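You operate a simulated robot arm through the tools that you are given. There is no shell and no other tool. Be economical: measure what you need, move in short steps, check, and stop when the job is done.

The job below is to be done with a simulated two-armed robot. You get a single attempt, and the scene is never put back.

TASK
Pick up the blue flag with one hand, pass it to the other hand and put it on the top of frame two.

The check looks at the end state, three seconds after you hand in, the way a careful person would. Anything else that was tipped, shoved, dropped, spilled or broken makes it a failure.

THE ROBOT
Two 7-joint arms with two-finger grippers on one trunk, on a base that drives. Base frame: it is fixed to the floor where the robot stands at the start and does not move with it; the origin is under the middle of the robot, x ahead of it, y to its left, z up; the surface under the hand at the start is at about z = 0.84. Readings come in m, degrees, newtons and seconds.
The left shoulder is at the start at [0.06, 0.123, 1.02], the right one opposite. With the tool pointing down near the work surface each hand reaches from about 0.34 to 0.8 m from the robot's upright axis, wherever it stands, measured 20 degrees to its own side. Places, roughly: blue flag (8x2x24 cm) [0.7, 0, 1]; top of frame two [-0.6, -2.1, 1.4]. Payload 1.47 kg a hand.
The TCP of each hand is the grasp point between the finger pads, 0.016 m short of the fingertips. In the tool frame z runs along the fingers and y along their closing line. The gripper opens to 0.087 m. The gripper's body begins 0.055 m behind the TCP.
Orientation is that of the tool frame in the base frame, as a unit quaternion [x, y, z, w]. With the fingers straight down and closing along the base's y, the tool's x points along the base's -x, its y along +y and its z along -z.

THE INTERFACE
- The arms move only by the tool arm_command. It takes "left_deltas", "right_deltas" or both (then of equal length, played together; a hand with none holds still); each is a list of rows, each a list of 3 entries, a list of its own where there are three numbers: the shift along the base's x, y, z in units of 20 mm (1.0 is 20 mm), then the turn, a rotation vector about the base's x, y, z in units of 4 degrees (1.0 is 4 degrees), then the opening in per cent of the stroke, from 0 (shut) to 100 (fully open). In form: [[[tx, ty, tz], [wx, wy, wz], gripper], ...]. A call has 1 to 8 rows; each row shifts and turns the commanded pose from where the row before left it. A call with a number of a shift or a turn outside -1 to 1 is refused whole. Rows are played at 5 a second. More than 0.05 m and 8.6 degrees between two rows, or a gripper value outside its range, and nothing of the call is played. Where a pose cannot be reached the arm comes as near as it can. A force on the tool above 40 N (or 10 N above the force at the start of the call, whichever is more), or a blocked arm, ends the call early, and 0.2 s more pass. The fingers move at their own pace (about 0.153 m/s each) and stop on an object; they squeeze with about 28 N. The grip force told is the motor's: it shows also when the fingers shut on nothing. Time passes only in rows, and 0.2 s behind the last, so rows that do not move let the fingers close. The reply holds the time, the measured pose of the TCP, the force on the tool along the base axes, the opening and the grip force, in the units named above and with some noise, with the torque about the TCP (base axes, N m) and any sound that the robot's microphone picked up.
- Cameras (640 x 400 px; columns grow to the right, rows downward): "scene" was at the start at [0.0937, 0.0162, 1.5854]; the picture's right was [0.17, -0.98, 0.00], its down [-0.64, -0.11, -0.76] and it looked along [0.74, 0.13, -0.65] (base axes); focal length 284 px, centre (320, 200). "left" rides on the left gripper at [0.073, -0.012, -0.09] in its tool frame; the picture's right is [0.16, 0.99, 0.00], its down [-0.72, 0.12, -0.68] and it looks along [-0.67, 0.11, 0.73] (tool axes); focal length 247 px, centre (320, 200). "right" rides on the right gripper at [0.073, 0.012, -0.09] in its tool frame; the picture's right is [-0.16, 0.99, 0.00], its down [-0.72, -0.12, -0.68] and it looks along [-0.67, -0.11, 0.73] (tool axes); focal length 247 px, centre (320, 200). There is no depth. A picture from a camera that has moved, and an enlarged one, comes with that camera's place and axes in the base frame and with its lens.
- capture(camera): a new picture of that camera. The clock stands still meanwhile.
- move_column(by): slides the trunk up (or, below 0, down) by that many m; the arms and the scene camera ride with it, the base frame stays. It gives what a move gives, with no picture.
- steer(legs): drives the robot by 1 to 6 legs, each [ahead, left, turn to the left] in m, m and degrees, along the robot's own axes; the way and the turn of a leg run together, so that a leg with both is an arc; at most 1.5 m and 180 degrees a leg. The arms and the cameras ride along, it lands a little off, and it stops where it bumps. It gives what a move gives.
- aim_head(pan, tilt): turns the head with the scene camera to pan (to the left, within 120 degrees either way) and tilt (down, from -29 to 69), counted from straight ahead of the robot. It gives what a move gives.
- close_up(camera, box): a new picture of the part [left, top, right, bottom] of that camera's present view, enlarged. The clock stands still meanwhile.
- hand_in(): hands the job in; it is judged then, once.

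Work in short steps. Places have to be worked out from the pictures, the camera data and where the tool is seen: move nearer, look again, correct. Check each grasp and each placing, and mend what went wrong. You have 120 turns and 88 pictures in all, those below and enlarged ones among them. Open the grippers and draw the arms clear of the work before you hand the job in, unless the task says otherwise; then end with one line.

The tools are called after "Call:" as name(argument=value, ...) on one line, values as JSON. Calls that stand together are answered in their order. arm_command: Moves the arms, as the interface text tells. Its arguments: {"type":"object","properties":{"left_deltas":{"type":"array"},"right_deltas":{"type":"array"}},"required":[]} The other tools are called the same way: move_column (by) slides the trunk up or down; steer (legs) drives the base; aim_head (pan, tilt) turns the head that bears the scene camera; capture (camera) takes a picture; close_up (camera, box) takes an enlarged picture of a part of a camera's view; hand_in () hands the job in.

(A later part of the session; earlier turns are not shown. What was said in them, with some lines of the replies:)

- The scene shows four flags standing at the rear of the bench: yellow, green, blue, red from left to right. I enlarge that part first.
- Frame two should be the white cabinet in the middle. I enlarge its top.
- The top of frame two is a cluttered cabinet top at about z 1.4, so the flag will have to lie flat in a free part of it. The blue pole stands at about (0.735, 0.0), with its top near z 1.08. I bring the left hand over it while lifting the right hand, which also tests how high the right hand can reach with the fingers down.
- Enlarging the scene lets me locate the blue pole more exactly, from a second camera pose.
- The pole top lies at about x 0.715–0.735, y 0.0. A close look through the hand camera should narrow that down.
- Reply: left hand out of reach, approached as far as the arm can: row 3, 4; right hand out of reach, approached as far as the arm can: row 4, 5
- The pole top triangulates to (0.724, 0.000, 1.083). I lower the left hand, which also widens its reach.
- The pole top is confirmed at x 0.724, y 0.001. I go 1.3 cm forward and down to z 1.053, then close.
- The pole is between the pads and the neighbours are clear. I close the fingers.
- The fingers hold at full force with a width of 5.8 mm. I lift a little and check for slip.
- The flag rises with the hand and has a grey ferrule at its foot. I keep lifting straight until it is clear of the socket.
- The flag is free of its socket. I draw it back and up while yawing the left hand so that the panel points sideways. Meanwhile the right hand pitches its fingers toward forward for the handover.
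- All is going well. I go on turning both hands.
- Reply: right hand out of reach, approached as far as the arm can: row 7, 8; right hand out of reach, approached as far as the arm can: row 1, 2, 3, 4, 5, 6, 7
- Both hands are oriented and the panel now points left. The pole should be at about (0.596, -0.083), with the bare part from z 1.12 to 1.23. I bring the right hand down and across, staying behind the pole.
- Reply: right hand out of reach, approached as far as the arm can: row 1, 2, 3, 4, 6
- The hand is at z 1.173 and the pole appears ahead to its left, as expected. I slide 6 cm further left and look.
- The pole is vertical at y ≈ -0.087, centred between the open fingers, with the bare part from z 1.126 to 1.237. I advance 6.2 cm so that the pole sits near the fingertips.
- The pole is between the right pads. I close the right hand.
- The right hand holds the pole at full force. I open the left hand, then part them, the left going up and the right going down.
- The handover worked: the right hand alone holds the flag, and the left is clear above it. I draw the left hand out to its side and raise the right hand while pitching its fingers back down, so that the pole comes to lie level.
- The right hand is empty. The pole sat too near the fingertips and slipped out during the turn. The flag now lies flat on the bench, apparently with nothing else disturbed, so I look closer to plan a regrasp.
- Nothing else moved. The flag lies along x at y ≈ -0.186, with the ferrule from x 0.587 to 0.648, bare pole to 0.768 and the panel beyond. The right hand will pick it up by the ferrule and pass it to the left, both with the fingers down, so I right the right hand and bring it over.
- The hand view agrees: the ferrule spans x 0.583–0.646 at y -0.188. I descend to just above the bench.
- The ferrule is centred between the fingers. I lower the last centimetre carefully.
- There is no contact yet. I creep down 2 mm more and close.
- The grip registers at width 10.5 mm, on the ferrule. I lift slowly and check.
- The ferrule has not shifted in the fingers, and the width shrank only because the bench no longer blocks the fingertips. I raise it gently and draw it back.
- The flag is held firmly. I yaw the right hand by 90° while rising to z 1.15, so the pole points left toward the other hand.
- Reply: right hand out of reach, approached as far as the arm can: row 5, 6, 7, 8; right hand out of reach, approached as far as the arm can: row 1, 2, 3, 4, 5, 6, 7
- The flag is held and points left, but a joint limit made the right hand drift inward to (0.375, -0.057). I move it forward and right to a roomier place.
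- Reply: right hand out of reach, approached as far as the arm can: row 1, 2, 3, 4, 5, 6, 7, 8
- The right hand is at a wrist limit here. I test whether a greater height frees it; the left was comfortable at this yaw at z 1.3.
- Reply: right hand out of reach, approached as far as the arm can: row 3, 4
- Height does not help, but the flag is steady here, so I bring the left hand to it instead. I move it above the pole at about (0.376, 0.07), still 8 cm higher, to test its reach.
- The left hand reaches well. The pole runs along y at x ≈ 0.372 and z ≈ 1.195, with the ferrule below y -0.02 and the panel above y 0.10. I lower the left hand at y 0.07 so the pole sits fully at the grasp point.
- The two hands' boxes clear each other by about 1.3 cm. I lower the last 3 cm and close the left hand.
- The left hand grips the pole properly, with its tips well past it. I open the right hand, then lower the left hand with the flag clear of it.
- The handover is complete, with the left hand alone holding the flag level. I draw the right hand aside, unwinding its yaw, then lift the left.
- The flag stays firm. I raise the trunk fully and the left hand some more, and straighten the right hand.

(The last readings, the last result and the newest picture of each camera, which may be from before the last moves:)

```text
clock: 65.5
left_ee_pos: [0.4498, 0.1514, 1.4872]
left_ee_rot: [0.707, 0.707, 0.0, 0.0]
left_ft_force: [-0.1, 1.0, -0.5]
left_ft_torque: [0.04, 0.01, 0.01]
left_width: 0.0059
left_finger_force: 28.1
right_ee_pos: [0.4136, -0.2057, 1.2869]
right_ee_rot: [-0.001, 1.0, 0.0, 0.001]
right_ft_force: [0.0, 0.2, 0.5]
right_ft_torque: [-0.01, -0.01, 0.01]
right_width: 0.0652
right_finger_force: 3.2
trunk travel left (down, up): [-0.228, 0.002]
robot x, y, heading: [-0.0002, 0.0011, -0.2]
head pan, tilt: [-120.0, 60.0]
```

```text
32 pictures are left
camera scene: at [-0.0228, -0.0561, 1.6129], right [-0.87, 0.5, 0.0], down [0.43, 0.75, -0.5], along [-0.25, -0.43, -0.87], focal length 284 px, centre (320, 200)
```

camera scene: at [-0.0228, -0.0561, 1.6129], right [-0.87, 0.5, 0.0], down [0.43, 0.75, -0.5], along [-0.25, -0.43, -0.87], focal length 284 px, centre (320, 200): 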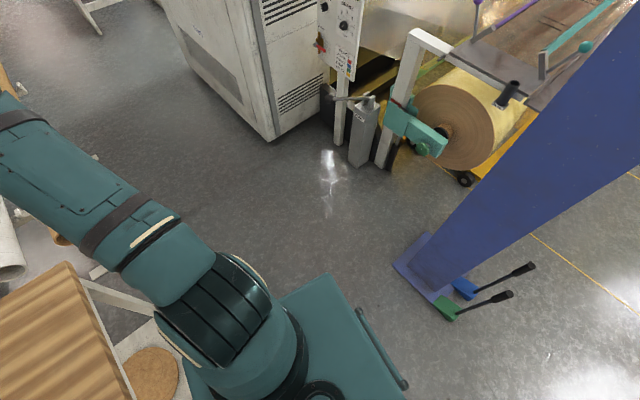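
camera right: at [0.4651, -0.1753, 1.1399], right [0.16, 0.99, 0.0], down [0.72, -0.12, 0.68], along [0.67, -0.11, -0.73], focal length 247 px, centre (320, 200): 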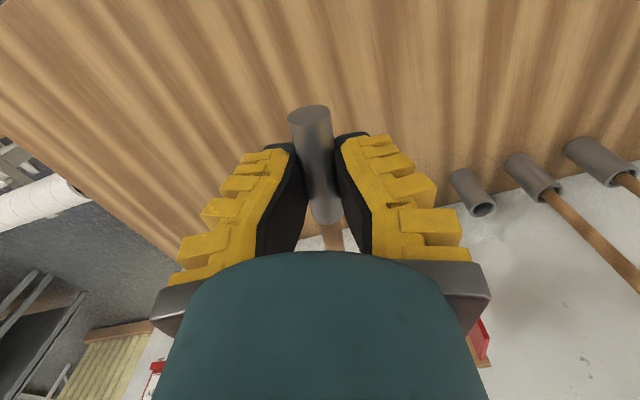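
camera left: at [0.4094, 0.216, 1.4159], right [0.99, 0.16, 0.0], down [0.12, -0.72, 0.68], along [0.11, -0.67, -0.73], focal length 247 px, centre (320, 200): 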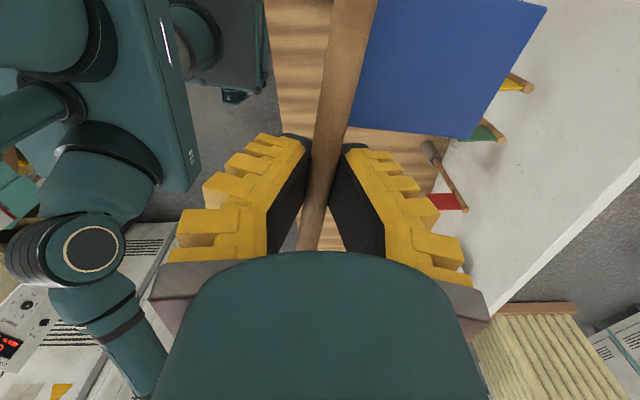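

From the floor view I place the cabinet's near corner at about (-0.41, -1.49), the blue column near (-0.65, -0.26) and the pipes at x > 0.5. I raise the right hand out of the way and slide backward and right to a clear turning place.

Call:
arm_command(right_deltas=[[[0, -0.4, 0.9], [0, 0, 0], 60], [[0, -0.4, 0.9], [0, 0, 0], 60], [[0, -0.4, 0.9], [0, 0, 0], 60], [[0, -0.4, 0.9], [0, 0, 0], 60], [[0, 0, 0.9], [0, 0, 0], 60], [[0, 0, 0.9], [0, 0, 0], 60], [[0, 0, 0.9], [0, 0, 0], 60], [[0, 0, 0.9], [0, 0, 0], 60]])

Call:
steer(legs=[[-0.06, 0, 0], [0, -0.4, 0], [0, -0.35, 0]])

Call:
capture(camera="scene")

Call:
capture(camera="left")

```text
clock: 67.3
left_ee_pos: [0.4492, 0.1531, 1.4874]
left_ee_rot: [0.708, 0.707, 0.0, 0.0]
left_ft_force: [0.7, -0.5, 0.6]
left_ft_torque: [-0.03, -0.01, 0.04]
left_width: 0.0058
left_finger_force: 28.3
right_ee_pos: [0.412, -0.2364, 1.4313]
right_ee_rot: [0.0, 1.0, 0.001, 0.0]
right_ft_force: [0.7, 0.0, 0.0]
right_ft_torque: [0.01, -0.02, -0.01]
right_width: 0.0571
right_finger_force: 3.7
trunk travel left (down, up): [-0.228, 0.002]
robot x, y, heading: [0.0003, -0.0004, 0.1]
head pan, tilt: [-120.0, 60.0]
```

```text
clock: 75.2
left_ee_pos: [0.3896, -0.5981, 1.4869]
left_ee_rot: [0.706, 0.709, 0.0, 0.0]
left_ft_force: [0.7, -1.0, -0.1]
left_ft_torque: [0.03, 0.0, -0.01]
left_width: 0.0079
left_finger_force: 28.2
right_ee_pos: [0.3545, -0.9877, 1.4309]
right_ee_rot: [-0.002, 1.0, 0.0, -0.001]
right_ft_force: [-0.2, 0.1, 0.0]
right_ft_torque: [-0.02, 0.02, 0.01]
right_width: 0.0572
right_finger_force: 3.3
trunk travel left (down, up): [-0.228, 0.002]
robot x, y, heading: [-0.0541, -0.7529, 0.0]
head pan, tilt: [-120.0, 60.0]
```

```text
31 pictures are left
camera scene: at [-0.0808, -0.8076, 1.6129], right [-0.87, 0.5, 0.0], down [0.43, 0.75, -0.5], along [-0.25, -0.43, -0.87], focal length 284 px, centre (320, 200)
```

scene: 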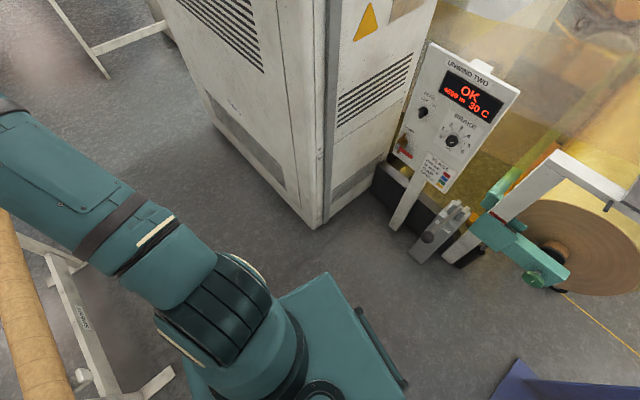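

```text
30 pictures are left
camera left: at [0.3784, -0.5257, 1.5771], right [0.99, 0.16, 0.0], down [0.12, -0.72, 0.68], along [0.11, -0.67, -0.73], focal length 247 px, centre (320, 200)
```

left: 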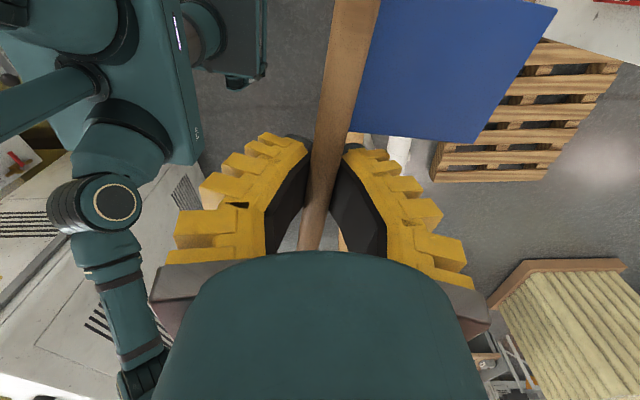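

The flag is still gripped and the floor around is clear. I shift a little further from the bench and turn right by 170°, in two parts.

Call:
steer(legs=[[-0.03, -0.12, 0], [0, 0, -90]])

Call:
steer(legs=[[0, 0, -80]])

Call:
aim_head(pan=30, tilt=35)

Call:
capture(camera="scene")

```text
clock: 80.7
left_ee_pos: [0.0691, -1.3202, 1.4885]
left_ee_rot: [1.0, 0.007, 0.0, 0.0]
left_ft_force: [0.3, -1.1, -0.5]
left_ft_torque: [0.03, -0.02, 0.01]
left_width: 0.0062
left_finger_force: 27.7
right_ee_pos: [-0.319, -1.2861, 1.4298]
right_ee_rot: [0.704, 0.711, 0.0, 0.001]
right_ft_force: [-0.1, 0.1, 0.6]
right_ft_torque: [0.02, 0.0, -0.02]
right_width: 0.0577
right_finger_force: 4.3
trunk travel left (down, up): [-0.228, 0.002]
robot x, y, heading: [-0.0875, -0.8695, -89.3]
head pan, tilt: [-120.0, 60.0]
```

```text
clock: 84.5
left_ee_pos: [-0.4996, -1.1054, 1.488]
left_ee_rot: [0.772, -0.636, -0.001, 0.0]
left_ft_force: [0.0, -0.5, 0.0]
left_ft_torque: [0.0, -0.04, 0.0]
left_width: 0.006
left_finger_force: 28.0
right_ee_pos: [-0.5387, -0.7179, 1.4304]
right_ee_rot: [0.995, 0.097, 0.0, 0.0]
right_ft_force: [-0.2, -0.5, 0.1]
right_ft_torque: [0.01, 0.02, -0.02]
right_width: 0.0576
right_finger_force: 3.9
trunk travel left (down, up): [-0.228, 0.002]
robot x, y, heading: [-0.0905, -0.8765, -168.8]
head pan, tilt: [-120.0, 60.0]
```

```text
clock: 86.9
left_ee_pos: [-0.4997, -1.1057, 1.4868]
left_ee_rot: [0.772, -0.635, 0.001, 0.0]
left_ft_force: [-0.4, -0.1, -0.9]
left_ft_torque: [-0.03, -0.01, 0.03]
left_width: 0.0058
left_finger_force: 27.5
right_ee_pos: [-0.5369, -0.7181, 1.4305]
right_ee_rot: [0.995, 0.096, 0.0, 0.0]
right_ft_force: [-0.6, -0.4, -0.3]
right_ft_torque: [0.0, -0.01, 0.02]
right_width: 0.0573
right_finger_force: 3.9
trunk travel left (down, up): [-0.228, 0.002]
robot x, y, heading: [-0.0876, -0.8733, -168.9]
head pan, tilt: [30.0, 35.0]
```

```text
29 pictures are left
camera scene: at [-0.1631, -0.9291, 1.6472], right [-0.66, 0.75, 0.0], down [0.43, 0.38, -0.82], along [-0.62, -0.54, -0.57], focal length 284 px, centre (320, 200)
```

scene: 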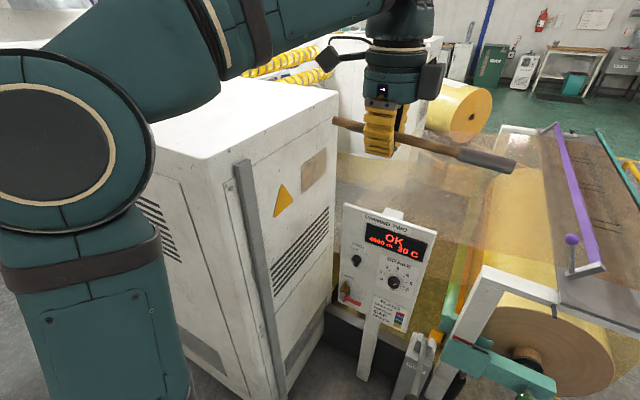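

The flag rides above the cabinet's height, whose top I estimate at 1.39–1.40. I slide left toward the cabinet in two stages and check between them.

Call:
steer(legs=[[-0.03, 0.35, 0]])

Call:
capture(camera="left")

Call:
capture(camera="scene")

```text
clock: 90.5
left_ee_pos: [-0.4034, -1.4428, 1.4873]
left_ee_rot: [0.773, -0.635, 0.0, 0.0]
left_ft_force: [0.3, 0.1, -0.9]
left_ft_torque: [-0.02, -0.03, 0.02]
left_width: 0.0061
left_finger_force: 28.1
right_ee_pos: [-0.4418, -1.054, 1.4308]
right_ee_rot: [0.995, 0.097, 0.0, 0.0]
right_ft_force: [-0.3, -0.9, -0.7]
right_ft_torque: [-0.04, 0.02, 0.0]
right_width: 0.0571
right_finger_force: 3.7
trunk travel left (down, up): [-0.228, 0.002]
robot x, y, heading: [0.0096, -1.2075, -169.0]
head pan, tilt: [30.0, 35.0]
```

```text
28 pictures are left
camera left: at [-0.3778, -1.5123, 1.5771], right [-0.94, -0.35, 0.0], down [-0.25, 0.69, 0.68], along [-0.24, 0.64, -0.73], focal length 247 px, centre (320, 200)
```

left: 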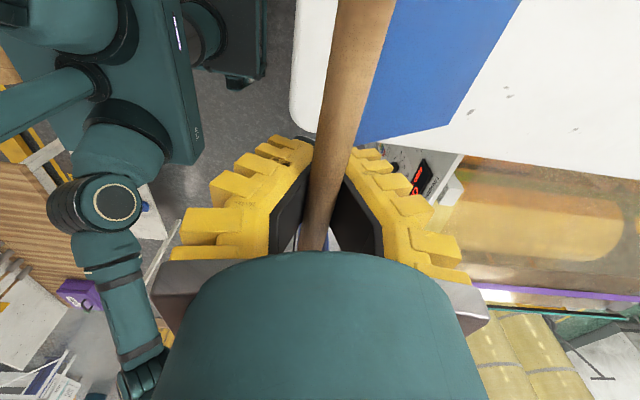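

```text
27 pictures are left
camera scene: at [-0.0666, -1.2655, 1.6472], right [-0.66, 0.75, 0.0], down [0.43, 0.38, -0.82], along [-0.62, -0.54, -0.57], focal length 284 px, centre (320, 200)
```

scene: 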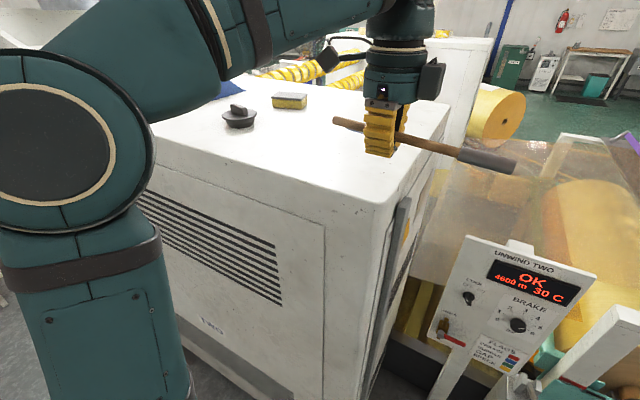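

The free near part of the cabinet top is clearly in view, with its corner at about (-0.39, -1.43) and the plug and sponge some 0.45 m further along. I slide 0.21 m left and 0.04 m forward, then look.

Call:
steer(legs=[[0.0, 0.21, 0], [0.04, 0, 0]])

Call:
capture(camera="left")

Call:
capture(camera="scene")

```text
clock: 93.5
left_ee_pos: [-0.4008, -1.6552, 1.4884]
left_ee_rot: [0.772, -0.636, 0.0, 0.0]
left_ft_force: [-0.4, -0.1, -0.1]
left_ft_torque: [0.02, -0.08, -0.02]
left_width: 0.0059
left_finger_force: 27.6
right_ee_pos: [-0.4402, -1.2675, 1.4312]
right_ee_rot: [0.995, 0.098, 0.0, 0.0]
right_ft_force: [-0.2, 0.2, -0.5]
right_ft_torque: [0.04, -0.04, -0.04]
right_width: 0.0575
right_finger_force: 4.0
trunk travel left (down, up): [-0.228, 0.002]
robot x, y, heading: [0.009, -1.4192, -169.1]
head pan, tilt: [30.0, 35.0]
```

```text
26 pictures are left
camera left: at [-0.3764, -1.725, 1.577], right [-0.94, -0.34, 0.0], down [-0.25, 0.69, 0.68], along [-0.23, 0.64, -0.73], focal length 247 px, centre (320, 200)
```

left: 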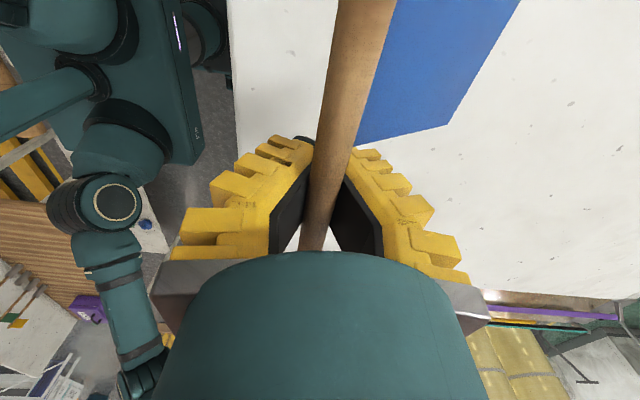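

```text
25 pictures are left
camera scene: at [-0.0651, -1.4786, 1.6472], right [-0.66, 0.75, 0.0], down [0.43, 0.38, -0.82], along [-0.62, -0.54, -0.57], focal length 284 px, centre (320, 200)
```

scene: 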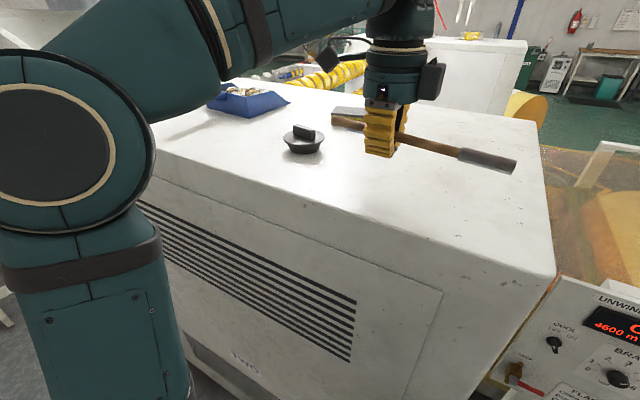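

The flag is above the free area. I extend the hand 8 cm forward over the top and lower it 4 cm.

Call:
arm_command(left_deltas=[[[-0.8, -0.16, 0], [0, 0, 0], 0], [[-0.98, -0.19, 0], [0, 0, 0], 0], [[-0.98, -0.19, 0], [0, 0, 0], 0], [[-0.98, -0.19, -0.3], [0, 0, 0], 0], [[0, 0, -0.7], [0, 0, 0], 0], [[0, 0, -0.7], [0, 0, 0], 0], [[0, 0, -0.4], [0, 0, 0], 0], [[0, 0, 0], [0, 0, 0], 0]])

Call:
capture(camera="left")

Call:
capture(camera="scene")

```text
clock: 95.3
left_ee_pos: [-0.4745, -1.6701, 1.445]
left_ee_rot: [0.772, -0.635, 0.0, 0.0]
left_ft_force: [-0.5, -0.1, 0.1]
left_ft_torque: [0.0, 0.0, 0.03]
left_width: 0.006
left_finger_force: 28.0
right_ee_pos: [-0.439, -1.2679, 1.4299]
right_ee_rot: [0.995, 0.097, 0.0, 0.0]
right_ft_force: [0.0, -0.5, -0.3]
right_ft_torque: [0.0, -0.03, 0.0]
right_width: 0.0573
right_finger_force: 3.6
trunk travel left (down, up): [-0.228, 0.002]
robot x, y, heading: [0.0111, -1.4178, -169.1]
head pan, tilt: [30.0, 35.0]
```

```text
24 pictures are left
camera left: at [-0.4507, -1.7394, 1.5355], right [-0.94, -0.34, 0.0], down [-0.25, 0.69, 0.68], along [-0.24, 0.64, -0.73], focal length 247 px, centre (320, 200)
```

left: 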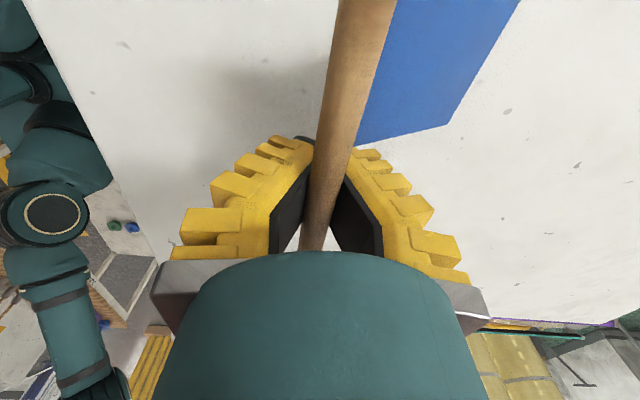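

```text
23 pictures are left
camera scene: at [-0.0644, -1.4783, 1.6472], right [-0.66, 0.75, 0.0], down [0.43, 0.38, -0.82], along [-0.62, -0.54, -0.57], focal length 284 px, centre (320, 200)
```

scene: 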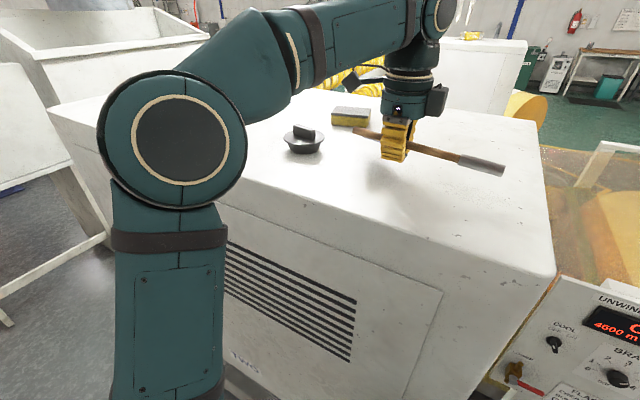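

The hand is well inside the top, clear of the sponge and plug. I lower in small steps and watch the force.

Call:
arm_command(left_deltas=[[[0, 0, -0.4], [0, 0, 0], 0], [[0, 0, -0.4], [0, 0, 0], 0], [[0, 0, -0.2], [0, 0, 0], 0], [[0, 0, 0], [0, 0, 0], 0]])

Call:
close_up(camera="scene", box=[330, 90, 530, 215])

```text
clock: 96.3
left_ee_pos: [-0.4757, -1.6697, 1.4253]
left_ee_rot: [0.773, -0.635, 0.0, 0.001]
left_ft_force: [-0.1, -0.1, 0.0]
left_ft_torque: [0.01, -0.02, -0.02]
left_width: 0.0059
left_finger_force: 28.0
right_ee_pos: [-0.4389, -1.2669, 1.43]
right_ee_rot: [0.995, 0.096, 0.0, 0.0]
right_ft_force: [0.1, 0.3, 1.2]
right_ft_torque: [-0.03, -0.02, 0.0]
right_width: 0.0576
right_finger_force: 3.6
trunk travel left (down, up): [-0.228, 0.002]
robot x, y, heading: [0.011, -1.4165, -168.7]
head pan, tilt: [30.0, 35.0]
```

```text
3.20 times, centred on (430, 152) of scene
camera zoom: at [-0.0646, -1.4783, 1.6472], right [-0.66, 0.75, 0.0], down [0.43, 0.38, -0.82], along [-0.62, -0.54, -0.57], focal length 910 px, centre (-32, 352)
```

zoom: 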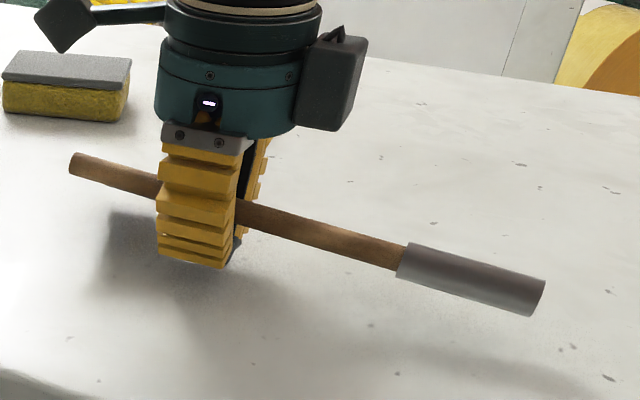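

The pole sits deep in the fingers and the ferrule hangs slightly low. I lower until the tips or ferrule just touch.

Call:
arm_command(left_deltas=[[[0, 0, -0.25], [0, 0, 0], 0], [[0, 0, -0.2], [0, 0, 0], 0], [[0, 0, 0], [0, 0, 0], 0]])

Call:
close_up(camera="scene", box=[330, 90, 530, 215])

```text
clock: 97.1
left_ee_pos: [-0.4757, -1.6706, 1.4173]
left_ee_rot: [0.772, -0.636, -0.001, 0.0]
left_ft_force: [0.3, -0.3, 0.1]
left_ft_torque: [-0.03, 0.0, -0.01]
left_width: 0.0059
left_finger_force: 28.0
right_ee_pos: [-0.4395, -1.2667, 1.4308]
right_ee_rot: [0.995, 0.098, 0.0, 0.0]
right_ft_force: [0.1, 0.1, -0.4]
right_ft_torque: [-0.02, 0.04, 0.02]
right_width: 0.0575
right_finger_force: 4.1
trunk travel left (down, up): [-0.228, 0.002]
robot x, y, heading: [0.0108, -1.4226, -169.0]
head pan, tilt: [30.0, 35.0]
```

```text
3.20 times, centred on (430, 152) of scene
camera zoom: at [-0.0646, -1.4783, 1.6472], right [-0.66, 0.75, 0.0], down [0.43, 0.38, -0.82], along [-0.62, -0.54, -0.57], focal length 910 px, centre (-32, 352)
```

zoom: 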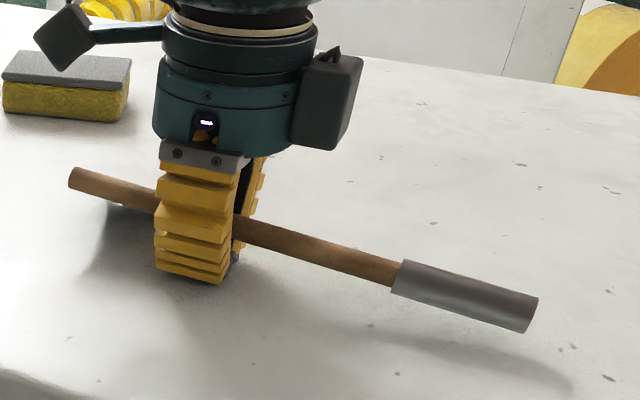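

There is no contact yet, so I continue down in 3 mm steps.

Call:
arm_command(left_deltas=[[[0, 0, -0.15], [0, 0, 0], 0], [[0, 0, -0.15], [0, 0, 0], 0], [[0, 0, 0], [0, 0, 0], 0]])

Call:
arm_command(left_deltas=[[[0, 0, -0.15], [0, 0, 0], 0], [[0, 0, 0], [0, 0, 0], 0]])

Call:
close_up(camera="scene", box=[330, 90, 530, 215])

```text
clock: 97.9
left_ee_pos: [-0.4748, -1.6694, 1.4137]
left_ee_rot: [0.772, -0.635, -0.002, 0.003]
left_ft_force: [-7.3, -3.5, 28.4]
left_ft_torque: [-0.04, -0.02, -0.18]
left_width: 0.0058
left_finger_force: 28.4
right_ee_pos: [-0.4388, -1.2667, 1.4305]
right_ee_rot: [0.995, 0.097, 0.0, 0.0]
right_ft_force: [-0.9, 0.2, -0.6]
right_ft_torque: [-0.01, -0.02, -0.01]
right_width: 0.0576
right_finger_force: 3.3
trunk travel left (down, up): [-0.228, 0.002]
robot x, y, heading: [0.0137, -1.4173, -169.0]
head pan, tilt: [30.0, 35.0]
```

```text
clock: 98.2
left_ee_pos: [-0.4752, -1.6685, 1.4129]
left_ee_rot: [0.773, -0.635, -0.006, 0.004]
left_ft_force: [0.7, 0.2, 10.0]
left_ft_torque: [-0.06, -0.06, 0.0]
left_width: 0.0061
left_finger_force: 28.1
right_ee_pos: [-0.4397, -1.2667, 1.43]
right_ee_rot: [0.995, 0.096, 0.0, 0.0]
right_ft_force: [-0.2, -0.4, -0.5]
right_ft_torque: [-0.02, 0.02, -0.02]
right_width: 0.0575
right_finger_force: 4.2
trunk travel left (down, up): [-0.228, 0.002]
robot x, y, heading: [0.0079, -1.4208, -168.8]
head pan, tilt: [30.0, 35.0]
stopped in row 1 (left hand): the force on the tool passed its limit at 45 N (the readings are from after the stop); the commanded pose is now the measured one
```

```text
3.20 times, centred on (430, 152) of scene
camera zoom: at [-0.0638, -1.4779, 1.647], right [-0.66, 0.75, 0.0], down [0.43, 0.38, -0.82], along [-0.62, -0.54, -0.57], focal length 910 px, centre (-32, 352)
```

zoom: 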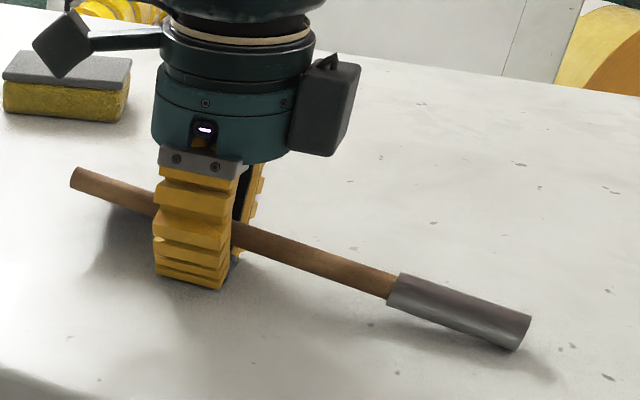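

The tips rest on the cabinet top and the ferrule is nearly down. I ease up 2 mm and open the fingers gradually.

Call:
arm_command(left_deltas=[[[0, 0, 0.1], [0, 0, 0], 0], [[0, 0, 0], [0, 0, 0], 8], [[0, 0, 0], [0, 0, 0], 12], [[0, 0, 0], [0, 0, 0], 17], [[0, 0, 0], [0, 0, 0], 22], [[0, 0, 0], [0, 0, 0], 28], [[0, 0, 0], [0, 0, 0], 35], [[0, 0, 0], [0, 0, 0], 45]])

Call:
close_up(camera="scene", box=[330, 90, 530, 215])

Call:
capture(camera="left")

```text
clock: 100.0
left_ee_pos: [-0.4751, -1.669, 1.4149]
left_ee_rot: [0.772, -0.635, -0.004, 0.003]
left_ft_force: [1.3, -0.1, 18.0]
left_ft_torque: [-0.01, -0.18, 0.0]
left_width: 0.0414
left_finger_force: 7.7
right_ee_pos: [-0.4388, -1.2664, 1.4311]
right_ee_rot: [0.995, 0.097, 0.001, 0.001]
right_ft_force: [0.5, -0.1, 0.2]
right_ft_torque: [-0.03, -0.01, -0.01]
right_width: 0.0572
right_finger_force: 3.5
trunk travel left (down, up): [-0.228, 0.002]
robot x, y, heading: [0.0104, -1.4209, -168.8]
head pan, tilt: [30.0, 35.0]
```

```text
3.20 times, centred on (430, 152) of scene
camera zoom: at [-0.0634, -1.4778, 1.6473], right [-0.66, 0.75, 0.0], down [0.43, 0.38, -0.82], along [-0.62, -0.54, -0.57], focal length 910 px, centre (-32, 352)
```

zoom: 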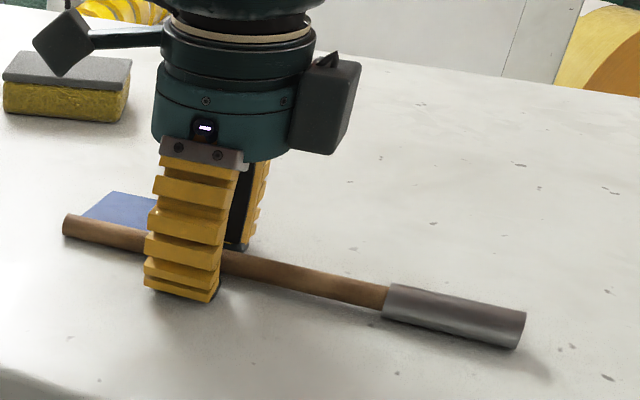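

```text
18 pictures are left
camera left: at [-0.449, -1.7393, 1.5043], right [-0.94, -0.35, 0.01], down [-0.25, 0.69, 0.68], along [-0.24, 0.64, -0.73], focal length 247 px, centre (320, 200)
```

left: 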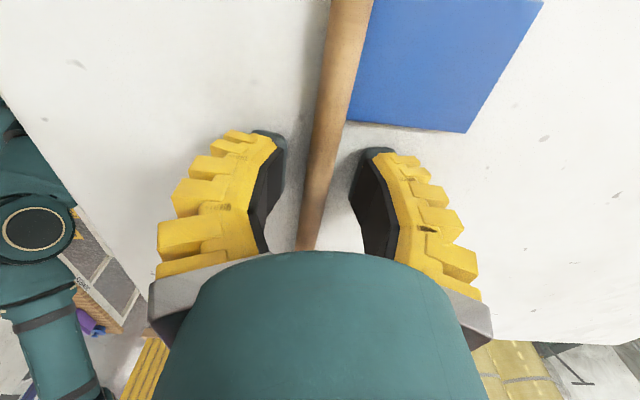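

The flag lies flat on the top and the fingers are clear of it. I lift straight up.

Call:
arm_command(left_deltas=[[[0, 0, 0.3], [0, 0, 0], 50], [[0, 0, 0.5], [0, 0, 0], 55], [[0, 0, 0.8], [0, 0, 0], 55], [[0, 0, 0.9], [0, 0, 0], 55], [[0, 0, 0.9], [0, 0, 0], 55], [[0, 0, 0.5], [0, 0, 0], 55], [[0, 0, 0], [0, 0, 0], 55]])

Call:
capture(camera="scene")

Call:
capture(camera="left")

```text
clock: 101.6
left_ee_pos: [-0.4764, -1.67, 1.4924]
left_ee_rot: [0.772, -0.636, -0.004, 0.003]
left_ft_force: [-0.2, -0.4, 0.2]
left_ft_torque: [0.01, -0.02, 0.0]
left_width: 0.0534
left_finger_force: 3.7
right_ee_pos: [-0.4392, -1.2671, 1.4302]
right_ee_rot: [0.995, 0.097, 0.0, 0.001]
right_ft_force: [0.5, -0.2, -0.1]
right_ft_torque: [0.04, -0.02, 0.0]
right_width: 0.0573
right_finger_force: 3.8
trunk travel left (down, up): [-0.228, 0.002]
robot x, y, heading: [0.0067, -1.4218, -169.1]
head pan, tilt: [30.0, 35.0]
```

```text
17 pictures are left
camera scene: at [-0.0647, -1.4784, 1.6472], right [-0.66, 0.75, 0.0], down [0.43, 0.38, -0.82], along [-0.62, -0.54, -0.57], focal length 284 px, centre (320, 200)
```

scene: 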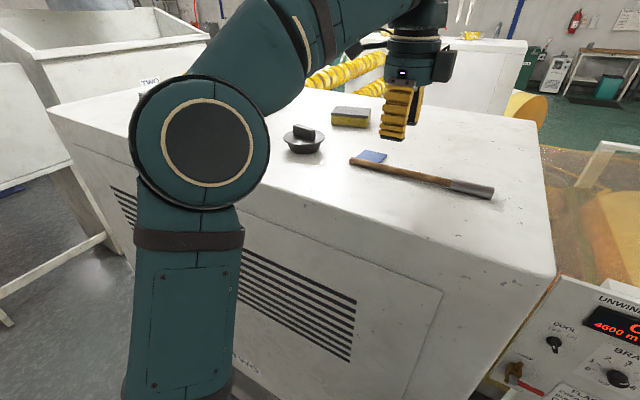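

```text
16 pictures are left
camera left: at [-0.4502, -1.74, 1.5816], right [-0.94, -0.35, 0.01], down [-0.25, 0.69, 0.68], along [-0.24, 0.64, -0.73], focal length 247 px, centre (320, 200)
```

left: 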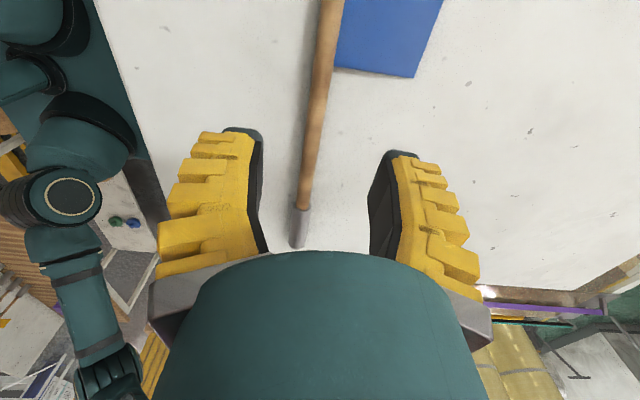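

The flag lies flat on frame two, which carries the "TWO" label, and nothing else was touched. I open both grippers, drive sideways clear, and take a last look.

Call:
arm_command(left_deltas=[[[0, 0, 0], [0, 0, 0], 100], [[0, 0, 0], [0, 0, 0], 100]], right_deltas=[[[0, 0, 0], [0, 0, 0], 100], [[0, 0, 0], [0, 0, 0], 100]])

Call:
steer(legs=[[-0.04, 0, 0], [0.0, -0.5, 0]])

Call:
capture(camera="scene")

```text
clock: 102.2
left_ee_pos: [-0.4764, -1.6699, 1.4911]
left_ee_rot: [0.772, -0.636, -0.004, 0.003]
left_ft_force: [-0.1, -0.1, -0.1]
left_ft_torque: [0.03, 0.01, -0.04]
left_width: 0.0872
left_finger_force: 0.1
right_ee_pos: [-0.4398, -1.2664, 1.4309]
right_ee_rot: [0.995, 0.097, 0.0, 0.0]
right_ft_force: [1.0, 0.1, 0.0]
right_ft_torque: [0.01, 0.06, 0.03]
right_width: 0.0872
right_finger_force: 0.2
trunk travel left (down, up): [-0.228, 0.002]
robot x, y, heading: [0.0117, -1.422, -168.8]
head pan, tilt: [30.0, 35.0]
```

```text
clock: 107.6
left_ee_pos: [-0.5347, -1.1696, 1.4932]
left_ee_rot: [0.773, -0.635, -0.003, 0.002]
left_ft_force: [1.3, -0.2, 0.5]
left_ft_torque: [0.0, -0.01, 0.0]
left_width: 0.0868
left_finger_force: 0.1
right_ee_pos: [-0.4973, -0.7659, 1.4304]
right_ee_rot: [0.995, 0.095, 0.0, 0.0]
right_ft_force: [-0.3, 0.5, -0.7]
right_ft_torque: [-0.01, -0.01, -0.01]
right_width: 0.087
right_finger_force: 0.1
trunk travel left (down, up): [-0.228, 0.002]
robot x, y, heading: [-0.0477, -0.9213, -169.1]
head pan, tilt: [30.0, 35.0]
```

```text
15 pictures are left
camera scene: at [-0.1224, -0.9776, 1.6472], right [-0.66, 0.75, 0.0], down [0.43, 0.38, -0.82], along [-0.62, -0.54, -0.57], focal length 284 px, centre (320, 200)
```

scene: 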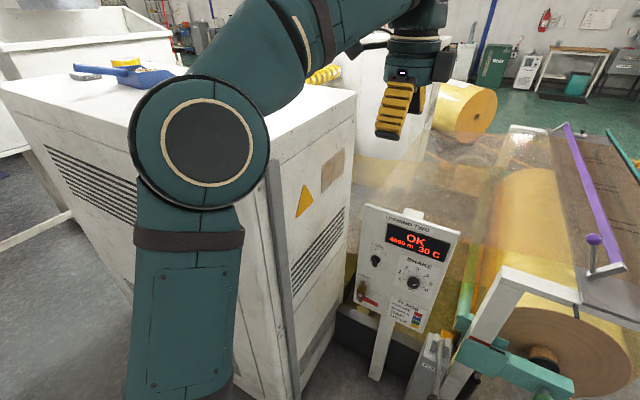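

My own forearm hides the flag, so I look past it with the head turned further.

Call:
aim_head(pan=62, tilt=25)

Call:
capture(camera="scene")

```text
clock: 108.6
left_ee_pos: [-0.534, -1.1696, 1.4929]
left_ee_rot: [0.772, -0.635, -0.003, 0.003]
left_ft_force: [-0.1, 0.9, 0.4]
left_ft_torque: [-0.02, 0.02, 0.0]
left_width: 0.0871
left_finger_force: 0.1
right_ee_pos: [-0.4971, -0.7661, 1.4312]
right_ee_rot: [0.995, 0.095, 0.0, 0.0]
right_ft_force: [-0.7, 0.0, -0.8]
right_ft_torque: [0.0, 0.02, 0.02]
right_width: 0.087
right_finger_force: 0.1
trunk travel left (down, up): [-0.228, 0.002]
robot x, y, heading: [-0.0464, -0.9228, -168.8]
head pan, tilt: [62.0, 25.0]
```

```text
14 pictures are left
camera scene: at [-0.0828, -1.008, 1.6629], right [-0.96, 0.29, 0.0], down [0.12, 0.4, -0.91], along [-0.26, -0.87, -0.42], focal length 284 px, centre (320, 200)
```

scene: 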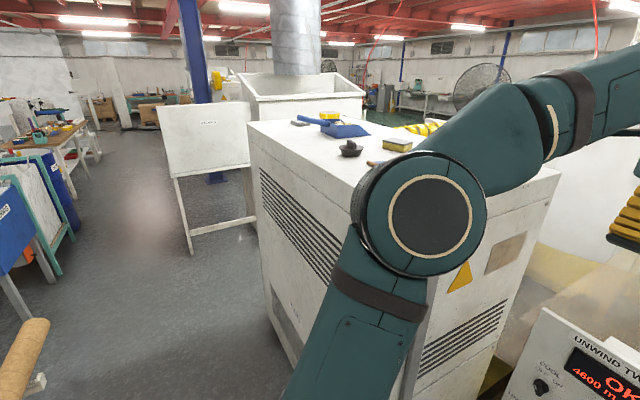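

The pole tip shows on the top in its place, and the plug, sponge and dustpan are undisturbed. The grippers are open and the arms clear, so I hand in.

Call:
hand_in()

```text
The job is handed in.
```

The blue flag was passed between the hands and lies flat on the top of frame two; on the way it slipped once onto the bench, so I picked it up again with the right hand and passed it to the left.
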